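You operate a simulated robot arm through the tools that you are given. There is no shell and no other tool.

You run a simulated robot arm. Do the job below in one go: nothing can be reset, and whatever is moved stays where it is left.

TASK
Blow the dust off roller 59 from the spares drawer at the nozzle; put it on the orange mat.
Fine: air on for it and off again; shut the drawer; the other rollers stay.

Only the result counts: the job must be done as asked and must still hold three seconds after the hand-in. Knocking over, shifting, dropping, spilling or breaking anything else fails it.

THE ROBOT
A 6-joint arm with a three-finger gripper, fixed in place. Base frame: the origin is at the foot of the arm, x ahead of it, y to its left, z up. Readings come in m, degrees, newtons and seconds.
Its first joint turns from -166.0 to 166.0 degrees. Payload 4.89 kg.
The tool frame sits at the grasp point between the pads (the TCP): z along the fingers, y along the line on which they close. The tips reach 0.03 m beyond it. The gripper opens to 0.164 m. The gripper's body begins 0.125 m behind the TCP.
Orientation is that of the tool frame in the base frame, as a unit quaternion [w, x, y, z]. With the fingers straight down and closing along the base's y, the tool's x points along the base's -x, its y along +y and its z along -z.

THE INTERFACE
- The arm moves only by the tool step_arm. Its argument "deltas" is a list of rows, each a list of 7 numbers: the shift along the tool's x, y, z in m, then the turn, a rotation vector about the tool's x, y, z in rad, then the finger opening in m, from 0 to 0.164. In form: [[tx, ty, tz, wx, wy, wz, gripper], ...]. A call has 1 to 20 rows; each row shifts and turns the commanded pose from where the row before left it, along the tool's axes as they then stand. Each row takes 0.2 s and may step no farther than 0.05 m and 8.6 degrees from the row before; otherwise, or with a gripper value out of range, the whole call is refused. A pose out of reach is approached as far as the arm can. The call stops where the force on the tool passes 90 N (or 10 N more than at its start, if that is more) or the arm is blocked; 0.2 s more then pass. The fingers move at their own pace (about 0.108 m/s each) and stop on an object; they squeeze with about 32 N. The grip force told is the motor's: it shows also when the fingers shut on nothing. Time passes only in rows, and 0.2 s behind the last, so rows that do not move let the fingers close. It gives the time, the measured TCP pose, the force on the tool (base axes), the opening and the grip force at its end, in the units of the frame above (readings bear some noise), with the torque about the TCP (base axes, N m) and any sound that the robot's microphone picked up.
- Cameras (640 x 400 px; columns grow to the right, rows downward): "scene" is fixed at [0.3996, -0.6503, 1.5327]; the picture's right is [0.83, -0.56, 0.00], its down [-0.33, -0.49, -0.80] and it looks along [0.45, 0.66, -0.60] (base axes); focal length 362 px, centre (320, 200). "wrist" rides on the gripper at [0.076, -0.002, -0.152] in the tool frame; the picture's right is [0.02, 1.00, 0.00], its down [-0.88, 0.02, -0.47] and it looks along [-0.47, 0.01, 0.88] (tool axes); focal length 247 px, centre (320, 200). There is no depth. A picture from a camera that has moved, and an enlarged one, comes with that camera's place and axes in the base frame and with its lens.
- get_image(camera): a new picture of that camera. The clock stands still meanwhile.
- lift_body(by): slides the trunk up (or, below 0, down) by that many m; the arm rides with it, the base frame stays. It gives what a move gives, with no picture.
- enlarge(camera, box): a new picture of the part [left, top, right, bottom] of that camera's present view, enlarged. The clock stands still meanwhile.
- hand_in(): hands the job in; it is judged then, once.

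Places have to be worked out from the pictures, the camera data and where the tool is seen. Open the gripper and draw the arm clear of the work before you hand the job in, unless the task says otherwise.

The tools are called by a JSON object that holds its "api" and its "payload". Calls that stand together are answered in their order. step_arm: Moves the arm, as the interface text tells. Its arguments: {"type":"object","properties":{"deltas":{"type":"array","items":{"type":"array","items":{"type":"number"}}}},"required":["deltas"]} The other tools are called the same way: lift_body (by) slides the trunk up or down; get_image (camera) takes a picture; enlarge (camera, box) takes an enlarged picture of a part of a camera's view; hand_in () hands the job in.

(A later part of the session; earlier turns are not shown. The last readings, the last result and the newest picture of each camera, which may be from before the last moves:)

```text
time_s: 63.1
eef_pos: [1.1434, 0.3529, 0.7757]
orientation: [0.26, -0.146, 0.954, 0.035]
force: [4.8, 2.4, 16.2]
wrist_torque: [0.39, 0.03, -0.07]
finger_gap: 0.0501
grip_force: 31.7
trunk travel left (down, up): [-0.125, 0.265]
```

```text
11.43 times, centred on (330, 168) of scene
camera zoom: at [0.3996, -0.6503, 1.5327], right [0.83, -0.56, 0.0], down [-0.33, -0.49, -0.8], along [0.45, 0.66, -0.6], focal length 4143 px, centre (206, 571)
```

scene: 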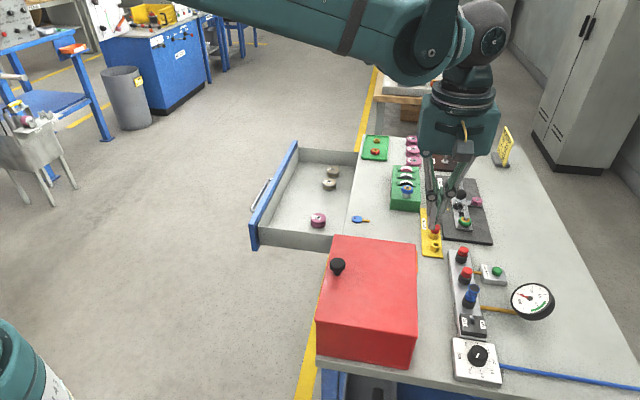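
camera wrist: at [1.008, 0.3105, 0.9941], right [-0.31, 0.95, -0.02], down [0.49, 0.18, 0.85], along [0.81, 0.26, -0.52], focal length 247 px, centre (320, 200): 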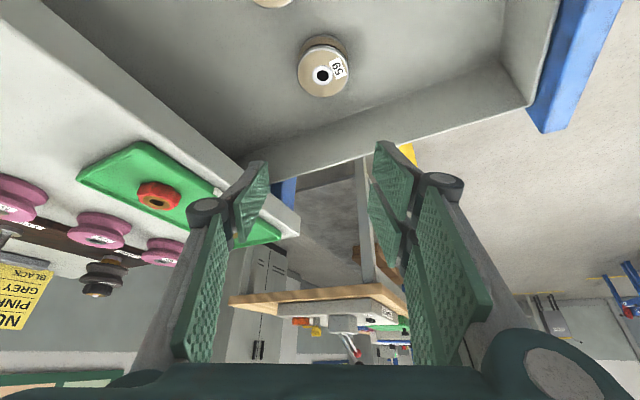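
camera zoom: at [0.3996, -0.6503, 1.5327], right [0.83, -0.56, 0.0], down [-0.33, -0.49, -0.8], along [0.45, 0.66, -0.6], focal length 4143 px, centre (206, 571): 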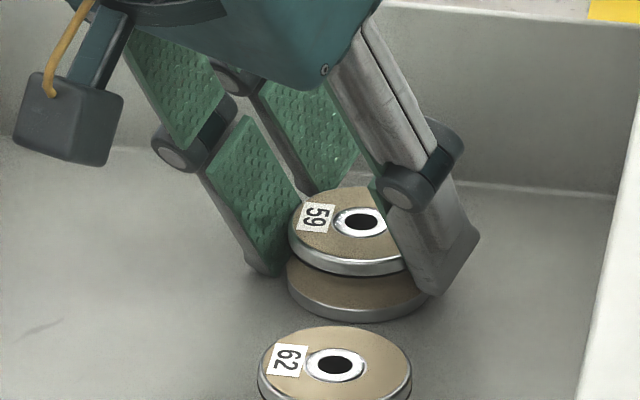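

The lower finger dragged the drawer a few mm inward (62 moved with the drawer, not relative to it). Grip on 59 is firm; I lift slowly and check.

{"api": "step_arm", "payload": {"deltas": [[-0.0025, 0, -0.0043, 0, 0, 0, 0.0], [-0.005, 0, -0.0087, 0, 0, 0, 0.0], [-0.01, 0, -0.0173, 0, 0, 0, 0.0], [-0.01, 0, -0.0173, 0, 0, 0, 0.0], [0, 0, 0, 0, 0, 0, 0.0]]}}

{"api": "enlarge", "payload": {"camera": "scene", "box": [300, 130, 370, 190]}}

{"api": "enlarge", "payload": {"camera": "wrist", "box": [210, 90, 430, 250]}}

```text
time_s: 64.3
eef_pos: [1.1409, 0.3528, 0.8289]
orientation: [0.258, -0.146, 0.955, 0.035]
force: [-0.1, 0.6, -1.8]
wrist_torque: [0.01, 0.02, -0.01]
finger_gap: 0.0505
grip_force: 31.9
trunk travel left (down, up): [-0.125, 0.265]
```

```text
6.67 times, centred on (335, 160) of scene
camera zoom: at [0.3996, -0.6503, 1.5327], right [0.83, -0.56, 0.0], down [-0.33, -0.49, -0.8], along [0.45, 0.66, -0.6], focal length 2417 px, centre (220, 467)
```

zoom: 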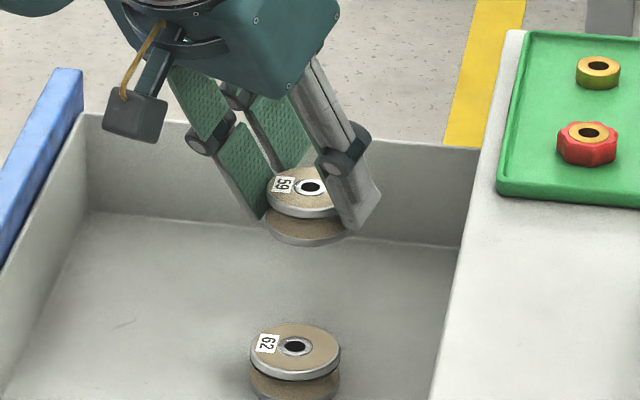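

```text
2.50 times, centred on (320, 170) of wrist
camera zoom: at [1.0054, 0.3086, 0.9227], right [-0.31, 0.95, -0.02], down [0.49, 0.18, 0.85], along [0.81, 0.26, -0.52], focal length 617 px, centre (320, 275)
```

zoom: 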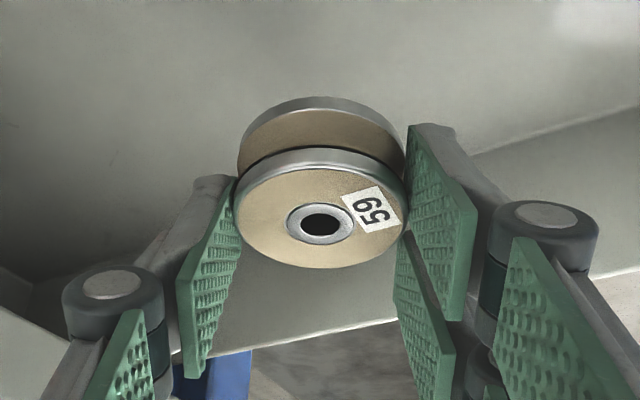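

Roller 59 is held upright and firm. I raise it, retract, and turn toward the nozzle azimuth while keeping it upright.

{"api": "step_arm", "payload": {"deltas": [[-0.0242, 0, -0.042, 0, 0, 0, 0.0], [-0.0242, 0, -0.042, 0, 0, 0, 0.0], [-0.0242, 0, -0.042, 0, 0, 0, 0.0], [-0.0242, 0, -0.042, 0, 0, 0, 0.0], [-0.0242, 0, -0.042, 0, 0, 0, 0.0], [-0.0242, 0, -0.042, 0, 0, 0, 0.0], [0.0361, 0, -0.0208, 0, 0, 0, 0.0], [0.0361, 0, -0.0208, 0, 0, 0, 0.0], [0.0361, 0, -0.0208, 0, 0, 0, 0.0], [0.0361, 0, -0.0208, 0, 0, 0, 0.0], [0.0361, 0, -0.0208, 0, 0, 0, 0.0], [0.0361, 0, -0.0208, 0, 0, 0, 0.0], [0, 0, 0, 0.0716, 0, 0.124, 0.0], [0, 0, 0, 0.0716, 0, 0.124, 0.0], [0, 0, 0, 0.0716, 0, 0.124, 0.0], [0, 0, 0, 0.0716, 0, 0.124, 0.0], [0, 0, 0, 0.0716, 0, 0.124, 0.0], [0, 0, 0, 0, 0, 0, 0.0]]}}

{"api": "get_image", "payload": {"camera": "scene"}}

{"api": "get_image", "payload": {"camera": "wrist"}}

```text
time_s: 68.1
eef_pos: [0.9016, 0.2797, 1.1188]
orientation: [0.256, 0.199, 0.944, -0.056]
force: [0.4, -0.2, -1.8]
wrist_torque: [-0.02, 0.04, -0.02]
finger_gap: 0.0503
grip_force: 31.6
trunk travel left (down, up): [-0.125, 0.265]
```

```text
taken
```

scene: 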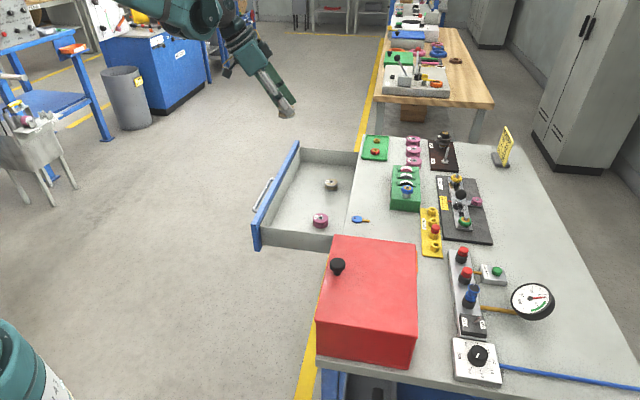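

```text
taken
camera wrist: at [0.7703, 0.3364, 1.2116], right [0.39, 0.92, -0.01], down [0.48, -0.19, 0.85], along [0.79, -0.34, -0.52], focal length 247 px, centre (320, 200)
```

wrist: 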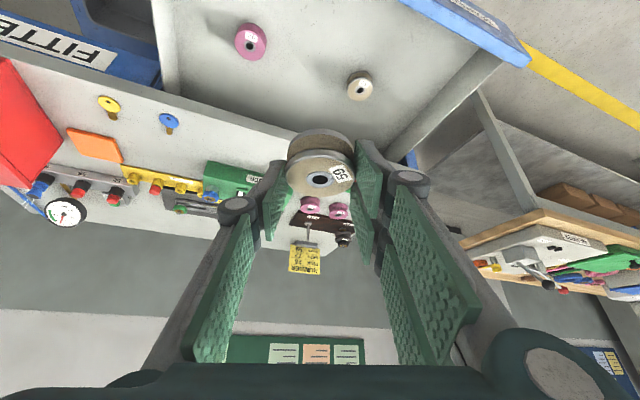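

Now I carry it across to directly above the nozzle, at z≈1.12.

{"api": "step_arm", "payload": {"deltas": [[-0.0183, -0.0414, 0.0106, 0, 0, 0, 0.0], [-0.0183, -0.0414, 0.0106, 0, 0, 0, 0.0], [-0.0183, -0.0414, 0.0106, 0, 0, 0, 0.0], [-0.0183, -0.0414, 0.0106, 0, 0, 0, 0.0], [-0.0183, -0.0414, 0.0106, 0, 0, 0, 0.0], [-0.0183, -0.0414, 0.0106, 0, 0, 0, 0.0], [-0.0183, -0.0414, 0.0106, 0, 0, 0, 0.0], [-0.0183, -0.0414, 0.0106, 0, 0, 0, 0.0], [-0.0183, -0.0414, 0.0106, 0, 0, 0, 0.0], [-0.0183, -0.0414, 0.0106, 0, 0, 0, 0.0], [-0.0183, -0.0414, 0.0106, 0, 0, 0, 0.0], [-0.0183, -0.0414, 0.0106, 0, 0, 0, 0.0], [-0.0183, -0.0414, 0.0106, 0, 0, 0, 0.0], [-0.0183, -0.0414, 0.0106, 0, 0, 0, 0.0], [-0.0183, -0.0414, 0.0106, 0, 0, 0, 0.0], [0, 0, 0, 0, 0, 0, 0.0]]}}

{"api": "get_image", "payload": {"camera": "wrist"}}

{"api": "enlarge", "payload": {"camera": "scene", "box": [400, 200, 580, 350]}}

```text
time_s: 71.5
eef_pos: [0.9421, -0.417, 1.1229]
orientation: [0.257, 0.198, 0.944, -0.056]
force: [-0.2, -0.6, -2.4]
wrist_torque: [0.0, 0.02, 0.03]
finger_gap: 0.0503
grip_force: 32.2
trunk travel left (down, up): [-0.125, 0.265]
```

```text
taken
camera wrist: at [0.8115, -0.361, 1.2161], right [0.39, 0.92, -0.01], down [0.48, -0.19, 0.85], along [0.79, -0.34, -0.52], focal length 247 px, centre (320, 200)
```

wrist: 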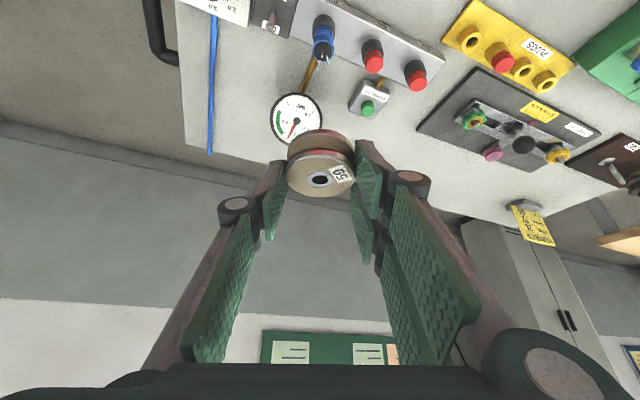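

```text
2.67 times, centred on (490, 275) of scene
camera zoom: at [0.3996, -0.6503, 1.5327], right [0.83, -0.56, 0.0], down [-0.33, -0.49, -0.8], along [0.45, 0.66, -0.6], focal length 967 px, centre (-133, 0)
```

zoom: 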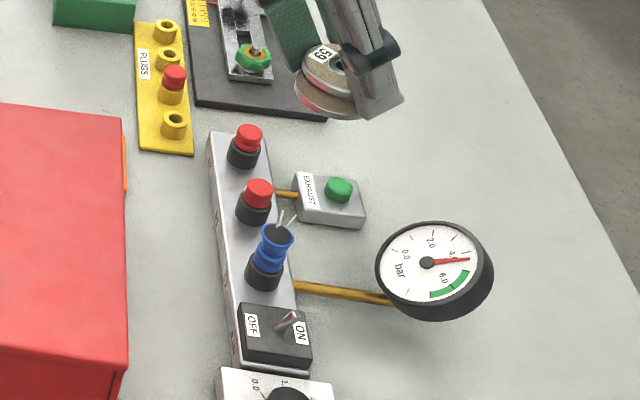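

Now lower so the roller's underside is ~3 cm above the nozzle mouth.

{"api": "step_arm", "payload": {"deltas": [[0.0192, 0, 0.0332, 0, 0, 0, 0.0], [0.0192, 0, 0.0332, 0, 0, 0, 0.0], [0.0182, 0, 0.0315, 0, 0, 0, 0.0], [0, 0, 0, 0, 0, 0, 0.0]]}}

{"api": "get_image", "payload": {"camera": "wrist"}}

{"api": "enlarge", "payload": {"camera": "scene", "box": [420, 230, 540, 330]}}

```text
time_s: 72.5
eef_pos: [0.9435, -0.4163, 1.0101]
orientation: [0.257, 0.198, 0.944, -0.057]
force: [0.5, 0.2, -2.2]
wrist_torque: [0.04, 0.05, -0.01]
finger_gap: 0.0501
grip_force: 32.1
trunk travel left (down, up): [-0.125, 0.265]
```

```text
taken
camera wrist: at [0.8122, -0.3607, 1.102], right [0.39, 0.92, -0.01], down [0.48, -0.19, 0.85], along [0.79, -0.34, -0.52], focal length 247 px, centre (320, 200)
```

wrist: 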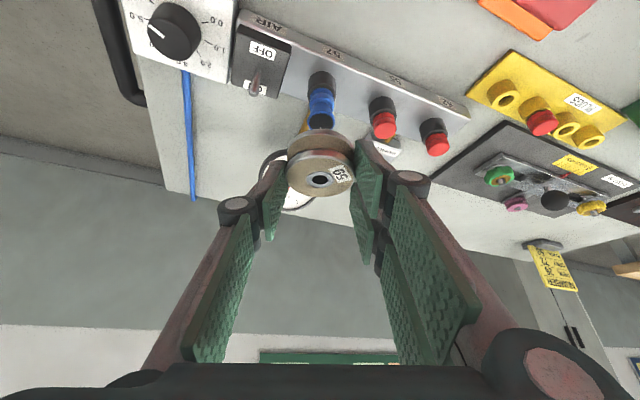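

```text
4.00 times, centred on (480, 280) of scene
camera zoom: at [0.3996, -0.6503, 1.5327], right [0.83, -0.56, 0.0], down [-0.33, -0.49, -0.8], along [0.45, 0.66, -0.6], focal length 1450 px, centre (-320, -120)
```

zoom: 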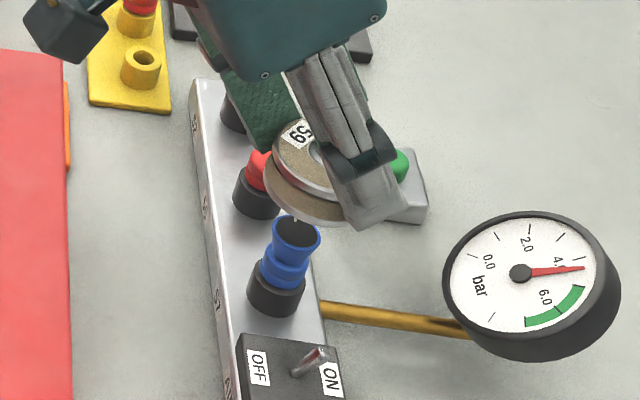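

The roller sits right over the jet. I hold it there two seconds and check for dust.

{"api": "step_arm", "payload": {"deltas": [[0, 0, 0, 0, 0, 0, 0], [0, 0, 0, 0, 0, 0, 0], [0, 0, 0, 0, 0, 0, 0], [0, 0, 0, 0, 0, 0, 0], [0, 0, 0, 0, 0, 0, 0], [0, 0, 0, 0, 0, 0, 0], [0, 0, 0, 0, 0, 0, 0], [0, 0, 0, 0, 0, 0, 0], [0, 0, 0, 0, 0, 0, 0], [0, 0, 0, 0, 0, 0, 0]]}}

{"api": "enlarge", "payload": {"camera": "wrist", "box": [240, 60, 420, 220]}}

{"api": "enlarge", "payload": {"camera": "scene", "box": [460, 240, 540, 310]}}

```text
time_s: 74.7
eef_pos: [0.9425, -0.4155, 1.0085]
orientation: [0.257, 0.199, 0.944, -0.057]
force: [-0.4, -0.4, -2.2]
wrist_torque: [0.01, 0.01, 0.02]
finger_gap: 0.0502
grip_force: 32.3
trunk travel left (down, up): [-0.125, 0.265]
```

```text
2.50 times, centred on (330, 140) of wrist
camera zoom: at [0.812, -0.3606, 1.1025], right [0.39, 0.92, -0.01], down [0.48, -0.19, 0.85], along [0.79, -0.34, -0.52], focal length 617 px, centre (295, 350)
```

zoom: 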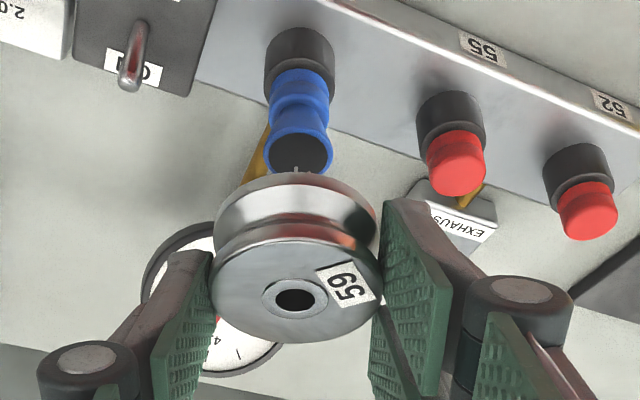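

```text
5.71 times, centred on (500, 275) of scene
camera zoom: at [0.3996, -0.6503, 1.5327], right [0.83, -0.56, 0.0], down [-0.33, -0.49, -0.8], along [0.45, 0.66, -0.6], focal length 2071 px, centre (-709, -229)
```

zoom: 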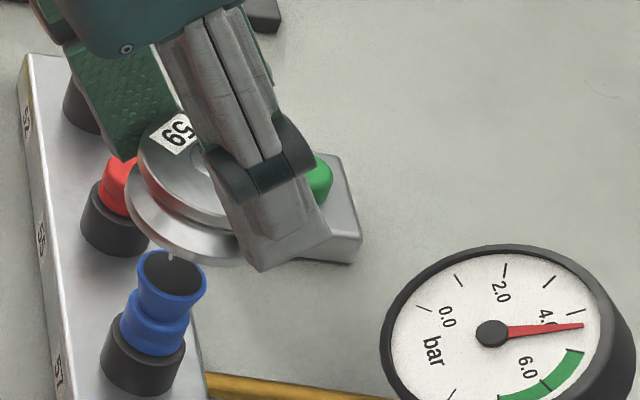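

The dust is gone — the roller is now clean shiny metal. I hold one more second, then raise, turn and carry it over the mat.

{"api": "step_arm", "payload": {"deltas": [[0, 0, 0, 0, 0, 0, 0], [0, 0, 0, 0, 0, 0, 0], [0, 0, 0, 0, 0, 0, 0], [0, 0, 0, 0, 0, 0, 0], [0, 0, 0, 0, 0, 0, 0], [-0.0187, 0, -0.0323, 0, 0, 0, 0], [-0.0187, 0, -0.0323, 0, 0, 0, 0], [-0.0187, 0, -0.0323, 0, 0, 0, 0], [0, 0, 0, -0.0694, 0, -0.1202, 0], [0, 0, 0, -0.0694, 0, -0.1202, 0], [0, 0, 0, -0.0694, 0, -0.1202, 0], [0, 0, 0, -0.0694, 0, -0.1202, 0], [-0.0037, 0.0443, 0.0021, 0, 0, 0, 0], [-0.0037, 0.0443, 0.0021, 0, 0, 0, 0], [-0.0037, 0.0443, 0.0021, 0, 0, 0, 0], [-0.0037, 0.0443, 0.0021, 0, 0, 0, 0], [0, 0, 0, 0, 0, 0, 0]]}}

{"api": "get_image", "payload": {"camera": "wrist"}}

{"api": "get_image", "payload": {"camera": "scene"}}

```text
time_s: 78.3
eef_pos: [0.9351, -0.2364, 1.1215]
orientation: [0.261, -0.069, 0.963, 0.015]
force: [-0.1, -1.1, -1.7]
wrist_torque: [0.02, 0.01, 0.01]
finger_gap: 0.0504
grip_force: 32.0
trunk travel left (down, up): [-0.125, 0.265]
```

```text
taken
camera wrist: at [0.7941, -0.2584, 1.2151], right [-0.16, 0.99, -0.02], down [0.51, 0.1, 0.85], along [0.84, 0.13, -0.52], focal length 247 px, centre (320, 200)
```

wrist: 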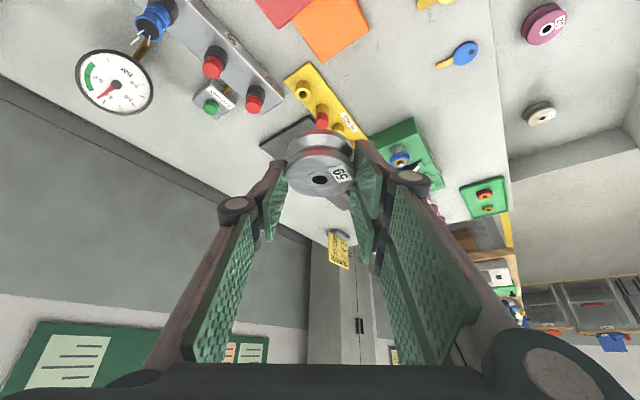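

```text
taken
```

scene: 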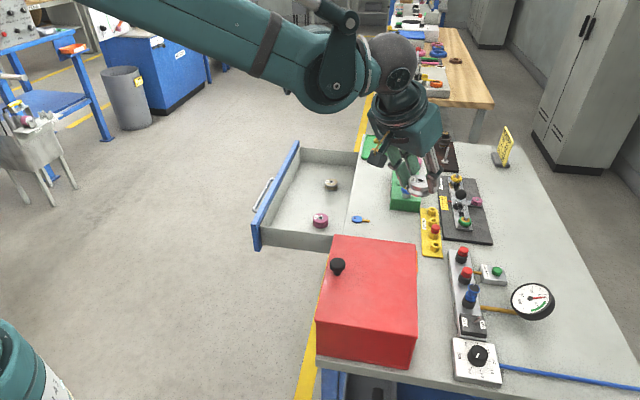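

I zoom on the mat from here to refine its location before lowering.

{"api": "enlarge", "payload": {"camera": "wrist", "box": [250, 0, 410, 100]}}

```text
4.00 times, centred on (330, 50) of wrist
camera zoom: at [0.7941, -0.2584, 1.2151], right [-0.16, 0.99, -0.02], down [0.51, 0.1, 0.85], along [0.84, 0.13, -0.52], focal length 988 px, centre (280, 800)
```

zoom: 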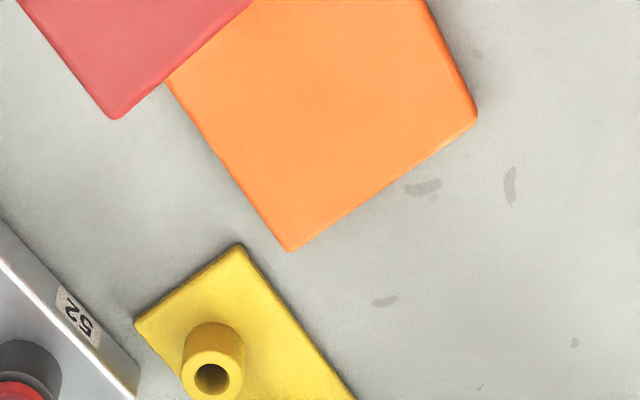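

Mat centre refined to ≈(0.939,-0.232). I lower to about 1 cm above the mat.

{"api": "step_arm", "payload": {"deltas": [[0.0213, 0.001, 0.0354, 0, 0, 0, 0], [0.0213, 0.001, 0.0354, 0, 0, 0, 0], [0.0213, 0.001, 0.0354, 0, 0, 0, 0], [0.0213, 0.001, 0.0354, 0, 0, 0, 0], [0.0211, 0.001, 0.0354, 0, 0, 0, 0], [0, 0, 0, 0, 0, 0, 0]]}}

{"api": "get_image", "payload": {"camera": "wrist"}}

{"api": "enlarge", "payload": {"camera": "scene", "box": [370, 190, 470, 270]}}

```text
time_s: 79.6
eef_pos: [0.9348, -0.223, 0.9191]
orientation: [0.265, -0.073, 0.961, 0.017]
force: [19.9, 30.0, 27.0]
wrist_torque: [-3.32, 1.92, -0.61]
finger_gap: 0.0502
grip_force: 32.1
trunk travel left (down, up): [-0.125, 0.265]
stopped in row 6: the force on the tool passed its limit at 144 N (the readings are from after the stop); the commanded pose is now the measured one
```

```text
taken
camera wrist: at [0.7935, -0.2459, 1.0119], right [-0.17, 0.99, -0.02], down [0.5, 0.1, 0.86], along [0.85, 0.14, -0.51], focal length 247 px, centre (320, 200)
```

wrist: 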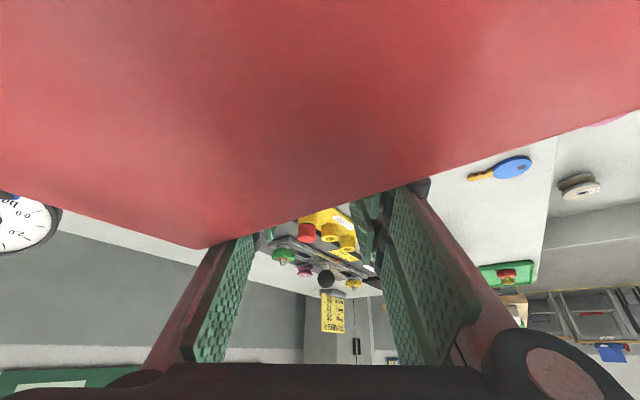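

```text
5.00 times, centred on (420, 230) of scene
camera zoom: at [0.3996, -0.6503, 1.5327], right [0.83, -0.56, 0.0], down [-0.33, -0.49, -0.8], along [0.45, 0.66, -0.6], focal length 1812 px, centre (-180, 50)
```

zoom: 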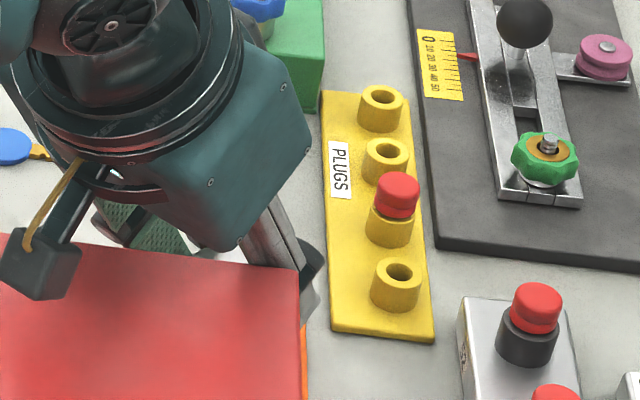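

The finger linkage touched the red box edge. I go straight up at once and check that nothing moved.

{"api": "step_arm", "payload": {"deltas": [[-0.01, 0, -0.0173, 0, 0, 0, 0], [-0.0205, 0, -0.0355, 0, 0, 0, 0], [-0.0205, 0, -0.0355, 0, 0, 0, 0], [-0.0205, 0, -0.0355, 0, 0, 0, 0], [-0.0205, 0, -0.0355, 0, 0, 0, 0], [-0.0205, 0, -0.0355, 0, 0, 0, 0], [0, 0, 0, 0, 0, 0, 0]]}}

{"api": "get_image", "payload": {"camera": "scene"}}

{"api": "get_image", "payload": {"camera": "wrist"}}

{"api": "enlarge", "payload": {"camera": "scene", "box": [300, 220, 440, 380]}}

```text
time_s: 81.2
eef_pos: [0.9305, -0.228, 1.1436]
orientation: [0.264, -0.072, 0.962, 0.018]
force: [0.3, 0.1, -2.6]
wrist_torque: [-0.02, -0.02, -0.04]
finger_gap: 0.0503
grip_force: 32.0
trunk travel left (down, up): [-0.125, 0.265]
```

```text
taken
```

scene: 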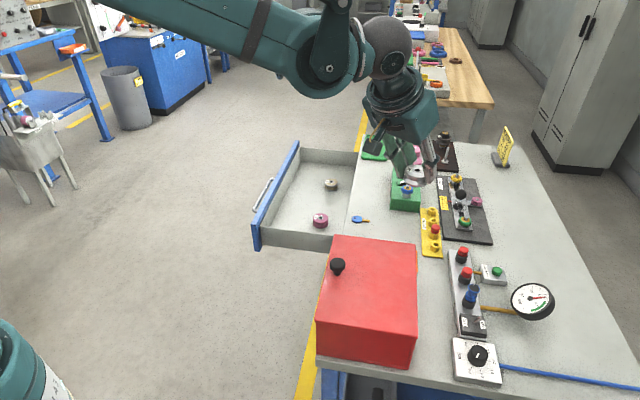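

```text
taken
camera wrist: at [0.7887, -0.25, 1.236], right [-0.17, 0.99, -0.02], down [0.51, 0.1, 0.86], along [0.85, 0.13, -0.52], focal length 247 px, centre (320, 200)
```

wrist: 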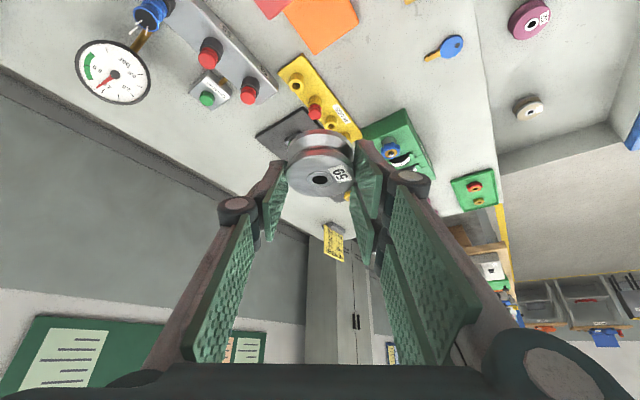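

```text
2.50 times, centred on (370, 300) of scene
camera zoom: at [0.3996, -0.6503, 1.5327], right [0.83, -0.56, 0.0], down [-0.33, -0.49, -0.8], along [0.45, 0.66, -0.6], focal length 906 px, centre (195, -50)
```

zoom: 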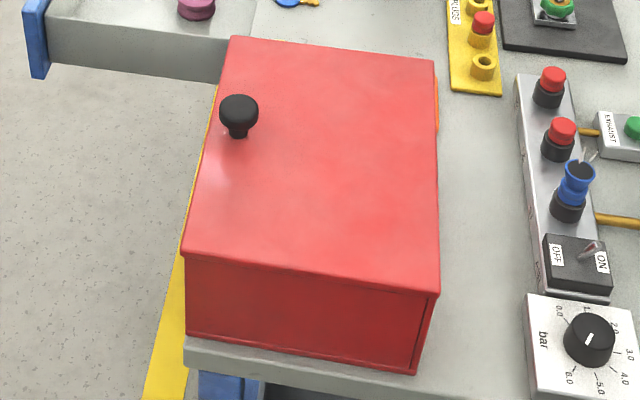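

The roller is still held. I compare the red box against the initial view with the identical zoom.

{"api": "enlarge", "payload": {"camera": "scene", "box": [300, 200, 620, 400]}}

{"api": "enlarge", "payload": {"camera": "wrist", "box": [250, 90, 430, 220]}}

```text
2.00 times, centred on (460, 300) of scene
camera zoom: at [0.3996, -0.6503, 1.5327], right [0.83, -0.56, 0.0], down [-0.33, -0.49, -0.8], along [0.45, 0.66, -0.6], focal length 725 px, centre (40, 0)
```

zoom: 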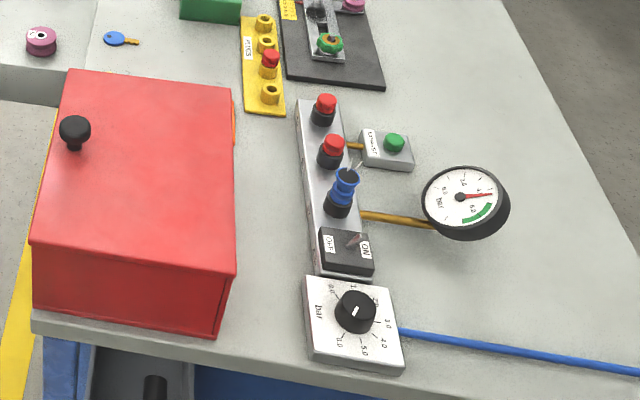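

```text
3.08 times, centred on (340, 155) of wrist
camera zoom: at [0.7887, -0.25, 1.236], right [-0.17, 0.99, -0.02], down [0.51, 0.1, 0.86], along [0.85, 0.13, -0.52], focal length 760 px, centre (258, 338)
```

zoom: 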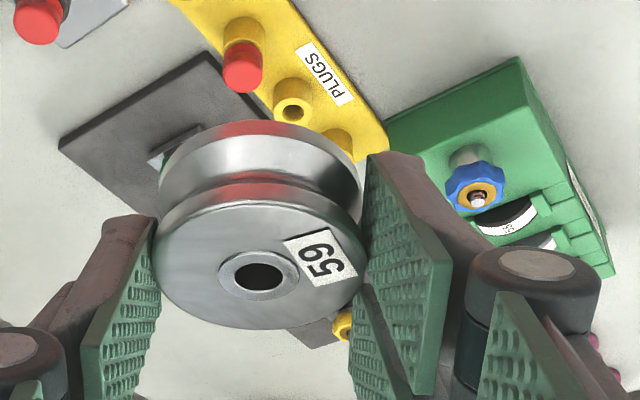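

The box is exactly where it was and the roller is still held. I'll approach the mat with the hand leaning away from the box instead (azimuth about −88°), rotating about the vertical at this safe height.

{"api": "step_arm", "payload": {"deltas": [[0, 0, 0, 0.0717, 0.0005, 0.1209, 0], [0, 0, 0, 0.0717, 0.0005, 0.1209, 0], [0, 0, 0, 0.0717, 0.0005, 0.1209, 0], [0, 0, 0, 0.0717, 0.0005, 0.1209, 0], [0, 0, 0, 0.0717, 0.0005, 0.1209, 0], [0, 0, 0, 0.0717, 0.0005, 0.1209, 0], [0, 0, 0, 0, 0, 0, 0]]}}

{"api": "get_image", "payload": {"camera": "scene"}}

```text
time_s: 82.8
eef_pos: [0.9308, -0.225, 1.1434]
orientation: [0.248, 0.328, 0.907, -0.092]
force: [0.7, 0.2, -1.0]
wrist_torque: [-0.03, -0.01, 0.04]
finger_gap: 0.0504
grip_force: 32.0
trunk travel left (down, up): [-0.125, 0.265]
```

```text
taken
```

scene: 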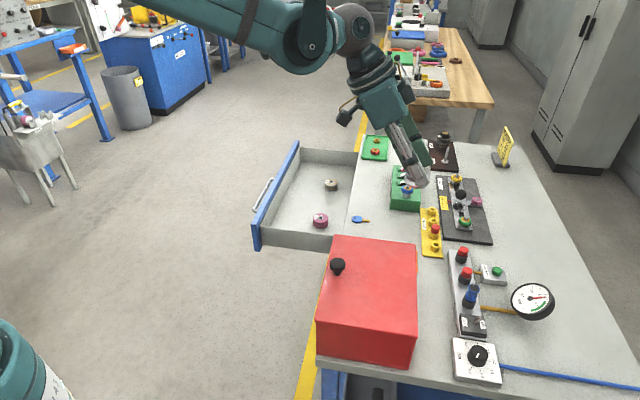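

Rotation works well; I continue with the second half.

{"api": "step_arm", "payload": {"deltas": [[0, 0, 0, 0.0717, 0.0005, 0.1209, 0], [0, 0, 0, 0.0717, 0.0005, 0.1209, 0], [0, 0, 0, 0.0717, 0.0005, 0.1209, 0], [0, 0, 0, 0.0717, 0.0005, 0.1209, 0], [0, 0, 0, 0.0717, 0.0005, 0.1209, 0], [0, 0, 0, 0.0717, 0.0005, 0.1209, 0], [0, 0, 0, 0, 0, 0, 0]]}}

{"api": "get_image", "payload": {"camera": "scene"}}

{"api": "get_image", "payload": {"camera": "wrist"}}

```text
time_s: 84.4
eef_pos: [0.931, -0.2257, 1.1441]
orientation: [0.19, 0.67, 0.693, -0.186]
force: [0.4, -0.4, -1.8]
wrist_torque: [0.0, 0.04, -0.02]
finger_gap: 0.05
grip_force: 32.1
trunk travel left (down, up): [-0.125, 0.265]
```

```text
taken
```

scene: 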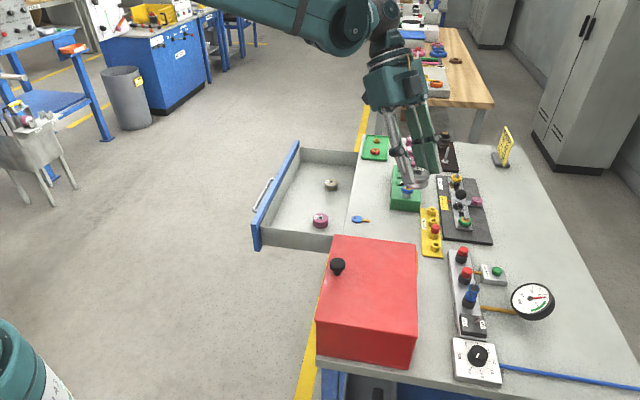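

```text
taken
camera wrist: at [0.9253, -0.0828, 1.2351], right [1.0, 0.05, -0.01], down [0.04, -0.51, 0.86], along [0.04, -0.86, -0.52], focal length 247 px, centre (320, 200)
```

wrist: 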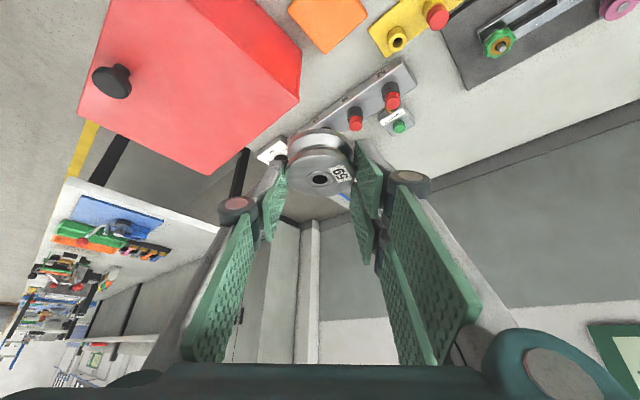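

I zoom in on the mat from this side for a final position estimate.

{"api": "enlarge", "payload": {"camera": "wrist", "box": [270, 0, 430, 100]}}

{"api": "enlarge", "payload": {"camera": "wrist", "box": [240, 110, 400, 220]}}

```text
4.00 times, centred on (350, 50) of wrist
camera zoom: at [0.9253, -0.0828, 1.2351], right [1.0, 0.05, -0.01], down [0.04, -0.51, 0.86], along [0.04, -0.86, -0.52], focal length 988 px, centre (200, 800)
```

zoom: 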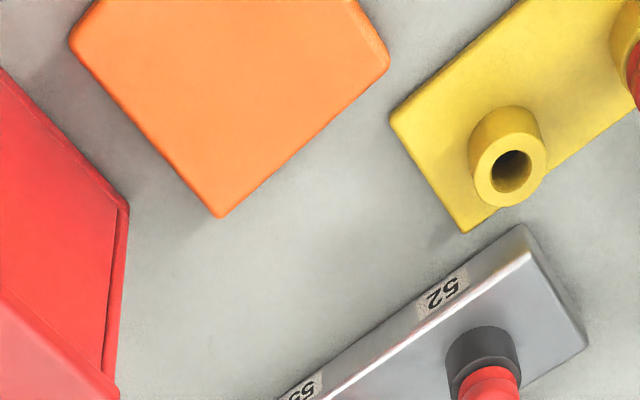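

```text
3.64 times, centred on (320, 165) of wrist
camera zoom: at [0.9253, -0.0828, 1.2351], right [1.0, 0.05, -0.01], down [0.04, -0.51, 0.86], along [0.04, -0.86, -0.52], focal length 898 px, centre (320, 327)
```

zoom: 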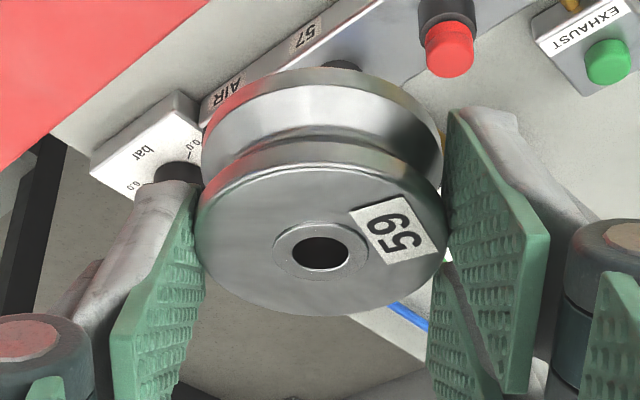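

Mat spans u 0.462–0.536, n −0.79…−0.863 with centre ≈(0.937,-0.231). I lower in two stages, checking for contact.

{"api": "step_arm", "payload": {"deltas": [[0.0198, 0.00105, 0.0326, 0, 0, 0, 0], [0.0198, 0.00105, 0.0326, 0, 0, 0, 0], [0.0198, 0.00105, 0.0326, 0, 0, 0, 0], [0.0198, 0.00105, 0.0326, 0, 0, 0, 0], [0, 0, 0, 0, 0, 0, 0]]}}

{"api": "get_image", "payload": {"camera": "wrist"}}

{"api": "enlarge", "payload": {"camera": "scene", "box": [370, 180, 470, 270]}}

```text
time_s: 85.6
eef_pos: [0.9366, -0.2242, 0.9918]
orientation: [0.189, 0.67, 0.693, -0.185]
force: [-0.2, -0.1, -2.4]
wrist_torque: [0.02, 0.03, -0.03]
finger_gap: 0.0503
grip_force: 32.0
trunk travel left (down, up): [-0.125, 0.265]
```

```text
taken
camera wrist: at [0.9302, -0.0814, 1.0836], right [1.0, 0.05, -0.01], down [0.04, -0.51, 0.86], along [0.04, -0.86, -0.52], focal length 247 px, centre (320, 200)
```

wrist: 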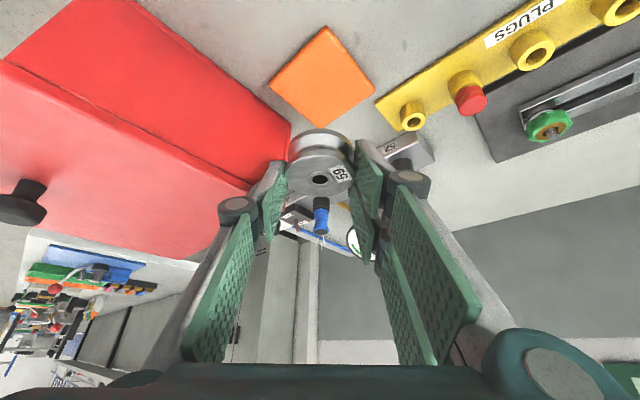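

```text
4.44 times, centred on (420, 225) of scene
camera zoom: at [0.3996, -0.6503, 1.5327], right [0.83, -0.56, 0.0], down [-0.33, -0.49, -0.8], along [0.45, 0.66, -0.6], focal length 1611 px, centre (-124, 89)
```

zoom: 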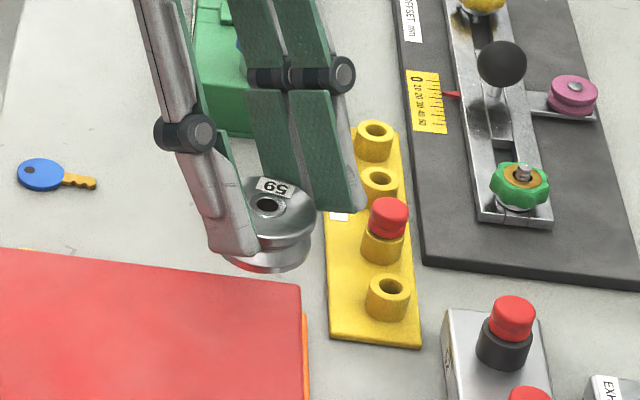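

Clear on all sides. I lower to ~1 cm above the mat.

{"api": "step_arm", "payload": {"deltas": [[0.0132, 0, 0.0221, 0, 0, 0, 0], [0.0132, 0, 0.0221, 0, 0, 0, 0], [0.0131, 0, 0.022, 0, 0, 0, 0], [0, 0, 0, 0, 0, 0, 0]]}}

{"api": "get_image", "payload": {"camera": "wrist"}}

{"api": "enlarge", "payload": {"camera": "scene", "box": [370, 180, 470, 270]}}

```text
time_s: 86.6
eef_pos: [0.9358, -0.2236, 0.9142]
orientation: [0.189, 0.671, 0.693, -0.185]
force: [0.3, -0.1, -2.4]
wrist_torque: [-0.02, 0.03, -0.01]
finger_gap: 0.0505
grip_force: 31.5
trunk travel left (down, up): [-0.125, 0.265]
```

```text
taken
camera wrist: at [0.9304, -0.0813, 1.0056], right [1.0, 0.05, -0.01], down [0.04, -0.51, 0.86], along [0.04, -0.86, -0.52], focal length 247 px, centre (320, 200)
```

wrist: 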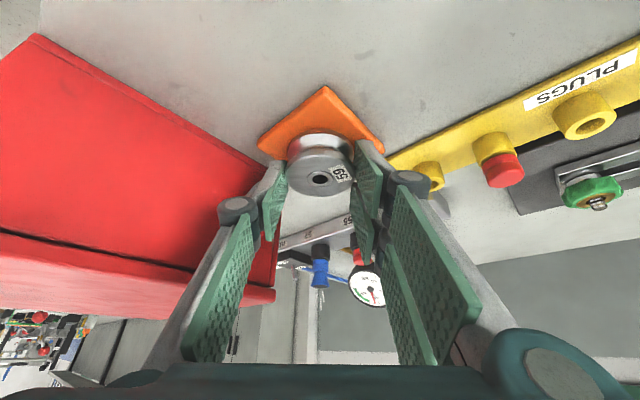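

```text
4.44 times, centred on (420, 225) of scene
camera zoom: at [0.3996, -0.6503, 1.5327], right [0.83, -0.56, 0.0], down [-0.33, -0.49, -0.8], along [0.45, 0.66, -0.6], focal length 1611 px, centre (-124, 89)
```

zoom: 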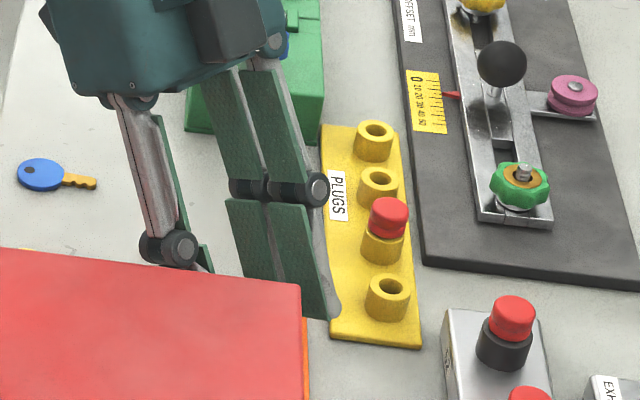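

About 1 cm to go. I lower in millimetre steps watching the force.

{"api": "step_arm", "payload": {"deltas": [[0.0015, 0, 0.0026, 0, 0, 0, 0], [0.001, 0, 0.0017, 0, 0, 0, 0], [0, 0, 0, 0, 0, 0, 0]]}}

{"api": "enlarge", "payload": {"camera": "wrist", "box": [240, 80, 460, 230]}}

```text
time_s: 87.4
eef_pos: [0.9359, -0.2244, 0.9118]
orientation: [0.19, 0.67, 0.693, -0.185]
force: [22.5, -4.7, 33.9]
wrist_torque: [-0.19, -1.06, -0.04]
finger_gap: 0.0505
grip_force: 32.1
trunk travel left (down, up): [-0.125, 0.265]
```

```text
2.67 times, centred on (350, 155) of wrist
camera zoom: at [0.9294, -0.0814, 1.0025], right [1.0, 0.05, -0.01], down [0.04, -0.51, 0.86], along [0.04, -0.86, -0.51], focal length 659 px, centre (240, 320)
```

zoom: 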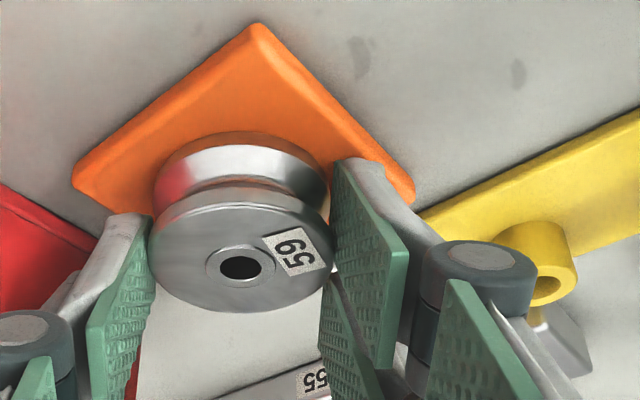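

The roller has touched down on the mat (34 N). I relieve the pressure slightly and open the fingers a little.

{"api": "step_arm", "payload": {"deltas": [[-0.0007, 0, -0.0012, 0, 0, 0, 0.0], [0, 0, 0, 0, 0, 0, 0.0]]}}

{"api": "enlarge", "payload": {"camera": "wrist", "box": [240, 80, 460, 230]}}

```text
time_s: 88.0
eef_pos: [0.9352, -0.2252, 0.9116]
orientation: [0.19, 0.67, 0.694, -0.185]
force: [9.1, -4.0, 19.7]
wrist_torque: [-0.19, -0.78, -0.06]
finger_gap: 0.0502
grip_force: 32.2
trunk travel left (down, up): [-0.125, 0.265]
```

```text
2.67 times, centred on (350, 155) of wrist
camera zoom: at [0.9286, -0.0812, 1.0028], right [1.0, 0.05, -0.01], down [0.04, -0.51, 0.86], along [0.04, -0.86, -0.52], focal length 659 px, centre (240, 320)
```

zoom: 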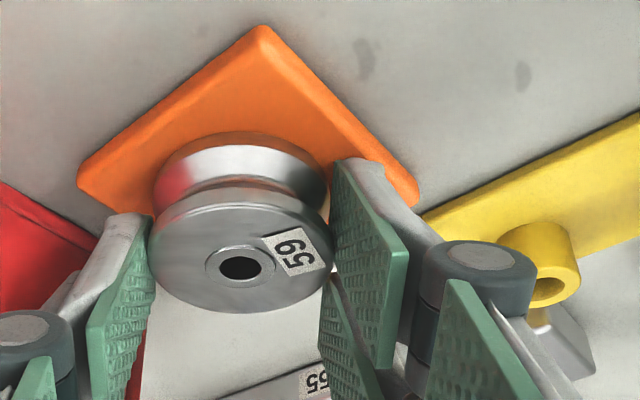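

Contact is at the roller's edge/finger corner on the mat, so the roller is within ~2 mm of resting flat. I open the fingers gently.

{"api": "step_arm", "payload": {"deltas": [[0, 0, 0, 0, 0, 0, 0.054], [0, 0, 0, 0, 0, 0, 0.058], [0, 0, 0, 0, 0, 0, 0.064], [0, 0, 0, 0, 0, 0, 0.066]]}}

{"api": "enlarge", "payload": {"camera": "wrist", "box": [240, 80, 460, 230]}}

```text
time_s: 89.0
eef_pos: [0.9344, -0.2242, 0.9113]
orientation: [0.19, 0.67, 0.694, -0.185]
force: [0.1, 0.4, -0.5]
wrist_torque: [0.02, 0.0, 0.02]
finger_gap: 0.0659
grip_force: 0.0
trunk travel left (down, up): [-0.125, 0.265]
```

```text
2.67 times, centred on (350, 155) of wrist
camera zoom: at [0.9293, -0.0811, 1.0024], right [1.0, 0.05, -0.01], down [0.04, -0.51, 0.86], along [0.04, -0.86, -0.52], focal length 659 px, centre (240, 320)
```

zoom: 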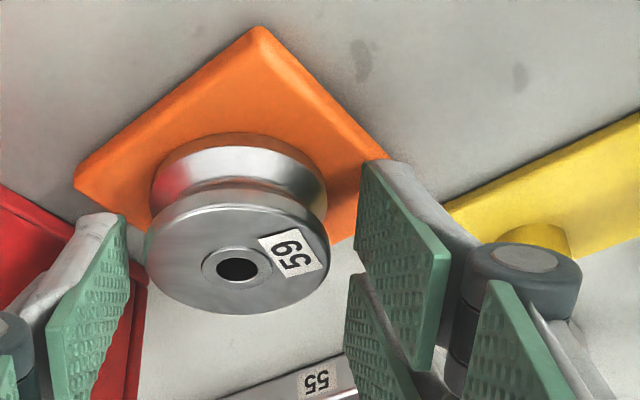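

Roller released on the mat. I lift straight up and verify it.

{"api": "step_arm", "payload": {"deltas": [[-0.0102, 0, -0.0172, 0, 0, 0, 0.066], [-0.0214, 0, -0.0358, 0, 0, 0, 0.066], [-0.0214, 0, -0.0358, 0, 0, 0, 0.066], [-0.0214, 0, -0.0358, 0, 0, 0, 0.066], [-0.0214, 0, -0.0358, 0, 0, 0, 0.066], [-0.0214, 0, -0.0358, 0, 0, 0, 0.066], [0, 0, 0, 0, 0, 0, 0.066]]}}

{"api": "get_image", "payload": {"camera": "wrist"}}

{"api": "enlarge", "payload": {"camera": "scene", "box": [370, 200, 470, 280]}}

```text
time_s: 90.6
eef_pos: [0.9349, -0.2246, 1.1373]
orientation: [0.19, 0.67, 0.693, -0.185]
force: [-0.1, -0.6, 0.5]
wrist_torque: [0.02, -0.07, 0.02]
finger_gap: 0.0661
grip_force: 0.0
trunk travel left (down, up): [-0.125, 0.265]
```

```text
taken
camera wrist: at [0.9284, -0.0815, 1.2304], right [1.0, 0.05, -0.01], down [0.04, -0.51, 0.86], along [0.04, -0.86, -0.52], focal length 247 px, centre (320, 200)
```

wrist: 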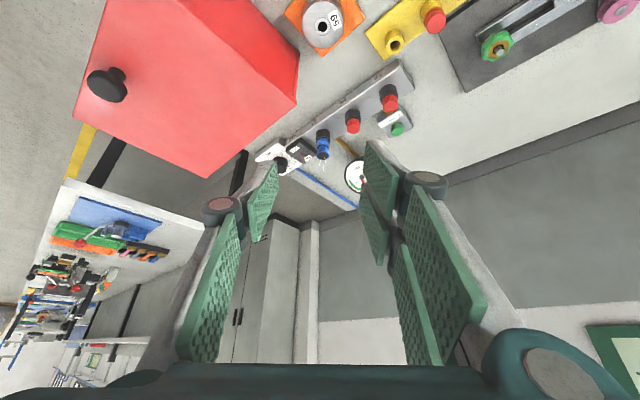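

```text
5.00 times, centred on (420, 240) of scene
camera zoom: at [0.3996, -0.6503, 1.5327], right [0.83, -0.56, 0.0], down [-0.33, -0.49, -0.8], along [0.45, 0.66, -0.6], focal length 1812 px, centre (-180, 0)
```

zoom: 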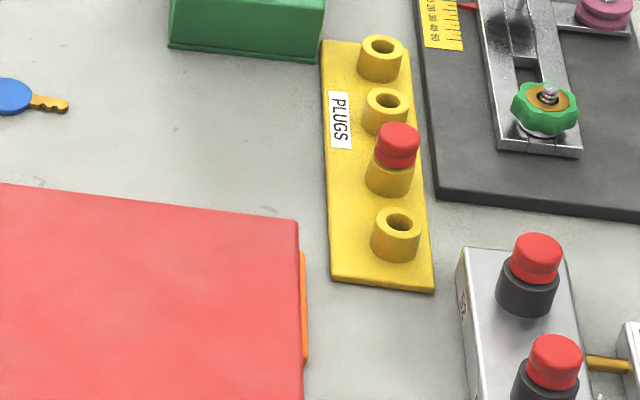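

Roller 59 is on the mat. I zoom in to verify it's fully on.

{"api": "enlarge", "payload": {"camera": "wrist", "box": [260, 0, 400, 80]}}

```text
4.57 times, centred on (330, 40) of wrist
camera zoom: at [0.9284, -0.0815, 1.2304], right [1.0, 0.05, -0.01], down [0.04, -0.51, 0.86], along [0.04, -0.86, -0.52], focal length 1129 px, centre (274, 931)
```

zoom: 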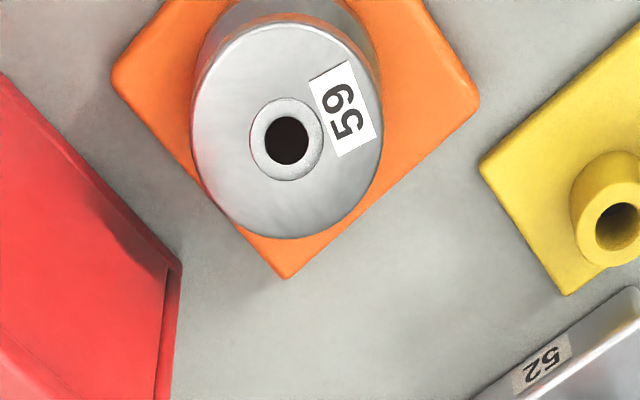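

The roller is centred on the mat. Next I turn to face across the manifold with closed fingers and go above the far side of the toggle to switch the air off.

{"api": "step_arm", "payload": {"deltas": [[0, 0, 0, -0.0641, -0.0004, -0.1074, 0.0], [0, 0, 0, -0.0641, -0.0004, -0.1074, 0.0], [0, 0, 0, -0.0641, -0.0004, -0.1074, 0.0], [0, 0, 0, -0.0641, -0.0004, -0.1074, 0.0], [0, 0, 0, -0.0641, -0.0004, -0.1074, 0.0], [0, 0, 0, -0.0641, -0.0004, -0.1074, 0.0], [-0.0242, -0.0322, 0.0216, 0, 0, 0, 0], [-0.0242, -0.0322, 0.0216, 0, 0, 0, 0], [-0.0242, -0.0322, 0.0216, 0, 0, 0, 0], [-0.0242, -0.0322, 0.0216, 0, 0, 0, 0], [-0.0242, -0.0322, 0.0216, 0, 0, 0, 0], [-0.0242, -0.0322, 0.0216, 0, 0, 0, 0], [0, 0, 0, 0, 0, 0, 0]]}}

{"api": "get_image", "payload": {"camera": "wrist"}}

{"api": "enlarge", "payload": {"camera": "scene", "box": [400, 220, 560, 350]}}

```text
time_s: 93.4
eef_pos: [0.934, -0.4968, 1.1003]
orientation: [0.245, 0.371, 0.89, -0.104]
force: [0.1, -0.4, -1.2]
wrist_torque: [-0.02, -0.01, -0.03]
finger_gap: 0.0001
grip_force: 31.7
trunk travel left (down, up): [-0.125, 0.265]
```

```text
taken
camera wrist: at [0.8307, -0.3958, 1.193], right [0.7, 0.72, -0.01], down [0.38, -0.35, 0.86], along [0.61, -0.6, -0.52], focal length 247 px, centre (320, 200)
```

wrist: 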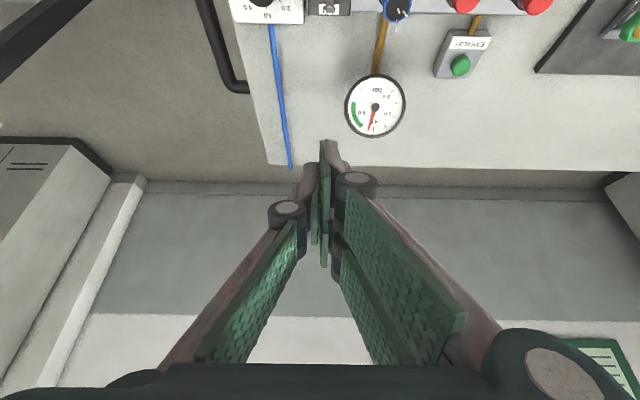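

```text
3.08 times, centred on (480, 285) of scene
camera zoom: at [0.3996, -0.6503, 1.5327], right [0.83, -0.56, 0.0], down [-0.33, -0.49, -0.8], along [0.45, 0.66, -0.6], focal length 1115 px, centre (-172, -62)
```

zoom: 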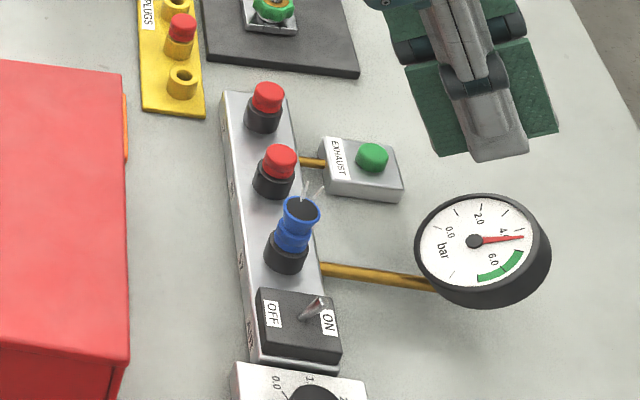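

The lever tip in ON is at about u 0.314, n −0.976, z 0.911; the tool is on its far side, clear of the gauge. I descend part-way and check.

{"api": "step_arm", "payload": {"deltas": [[0.0188, 0, 0.0315, 0, 0, 0, 0], [0.0188, 0, 0.0315, 0, 0, 0, 0], [0.0188, 0, 0.0315, 0, 0, 0, 0], [0, 0, 0, 0, 0, 0, 0]]}}

{"api": "get_image", "payload": {"camera": "wrist"}}

{"api": "enlarge", "payload": {"camera": "scene", "box": [440, 250, 540, 340]}}

```text
time_s: 94.4
eef_pos: [0.9313, -0.4975, 0.9906]
orientation: [0.246, 0.369, 0.89, -0.102]
force: [1.4, 0.4, -1.0]
wrist_torque: [-0.01, 0.05, 0.0]
finger_gap: 0.0
grip_force: 32.3
trunk travel left (down, up): [-0.125, 0.265]
```

```text
taken
camera wrist: at [0.8293, -0.3965, 1.0826], right [0.7, 0.72, -0.01], down [0.38, -0.35, 0.86], along [0.61, -0.6, -0.52], focal length 247 px, centre (320, 200)
```

wrist: 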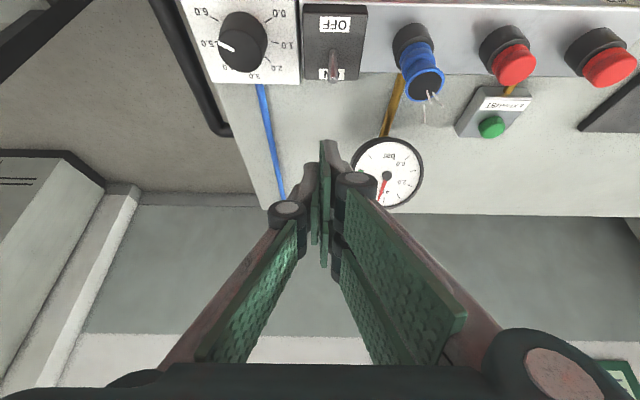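

```text
4.44 times, centred on (490, 295) of scene
camera zoom: at [0.3996, -0.6503, 1.5327], right [0.83, -0.56, 0.0], down [-0.33, -0.49, -0.8], along [0.45, 0.66, -0.6], focal length 1611 px, centre (-436, -222)
```

zoom: 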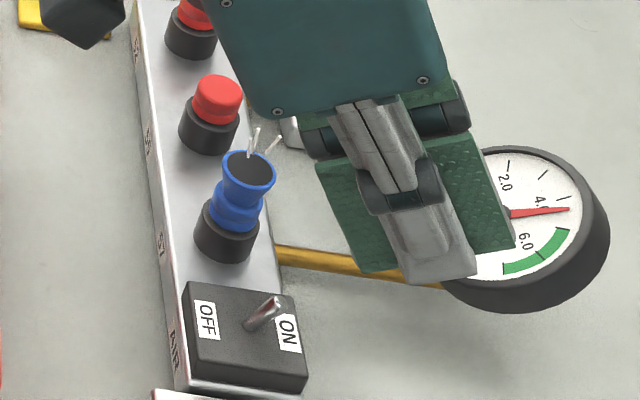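

Aligned with the lever. I descend the remaining 5 cm behind it.

{"api": "step_arm", "payload": {"deltas": [[0.013, 0.001, 0.0217, 0, 0, 0, 0], [0.0129, 0.001, 0.0217, 0, 0, 0, 0], [0, 0, 0, 0, 0, 0, 0]]}}

{"api": "enlarge", "payload": {"camera": "wrist", "box": [250, 50, 430, 220]}}

{"api": "enlarge", "payload": {"camera": "scene", "box": [440, 250, 540, 340]}}

```text
time_s: 95.2
eef_pos: [0.934, -0.4966, 0.9415]
orientation: [0.244, 0.37, 0.89, -0.102]
force: [0.2, 0.0, -0.4]
wrist_torque: [-0.01, -0.07, -0.03]
finger_gap: 0.0002
grip_force: 32.3
trunk travel left (down, up): [-0.125, 0.265]
```

```text
2.35 times, centred on (340, 135) of wrist
camera zoom: at [0.8314, -0.3955, 1.0331], right [0.7, 0.72, -0.01], down [0.38, -0.35, 0.86], along [0.61, -0.6, -0.52], focal length 581 px, centre (273, 353)
```

zoom: 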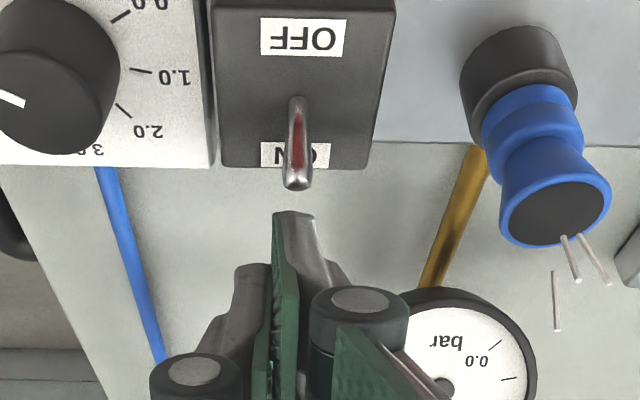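

```text
4.44 times, centred on (490, 295) of scene
camera zoom: at [0.3996, -0.6503, 1.5327], right [0.83, -0.56, 0.0], down [-0.33, -0.49, -0.8], along [0.45, 0.66, -0.6], focal length 1611 px, centre (-436, -222)
```

zoom: 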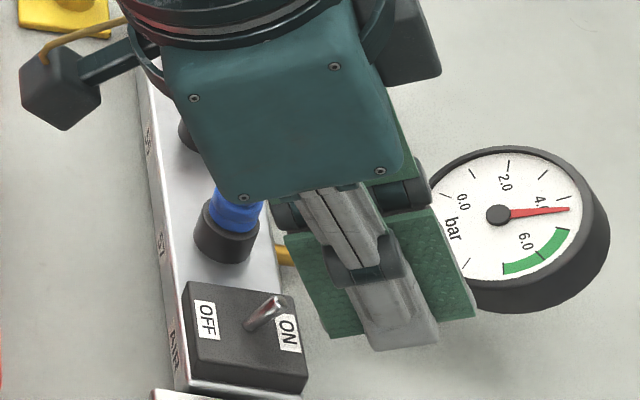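

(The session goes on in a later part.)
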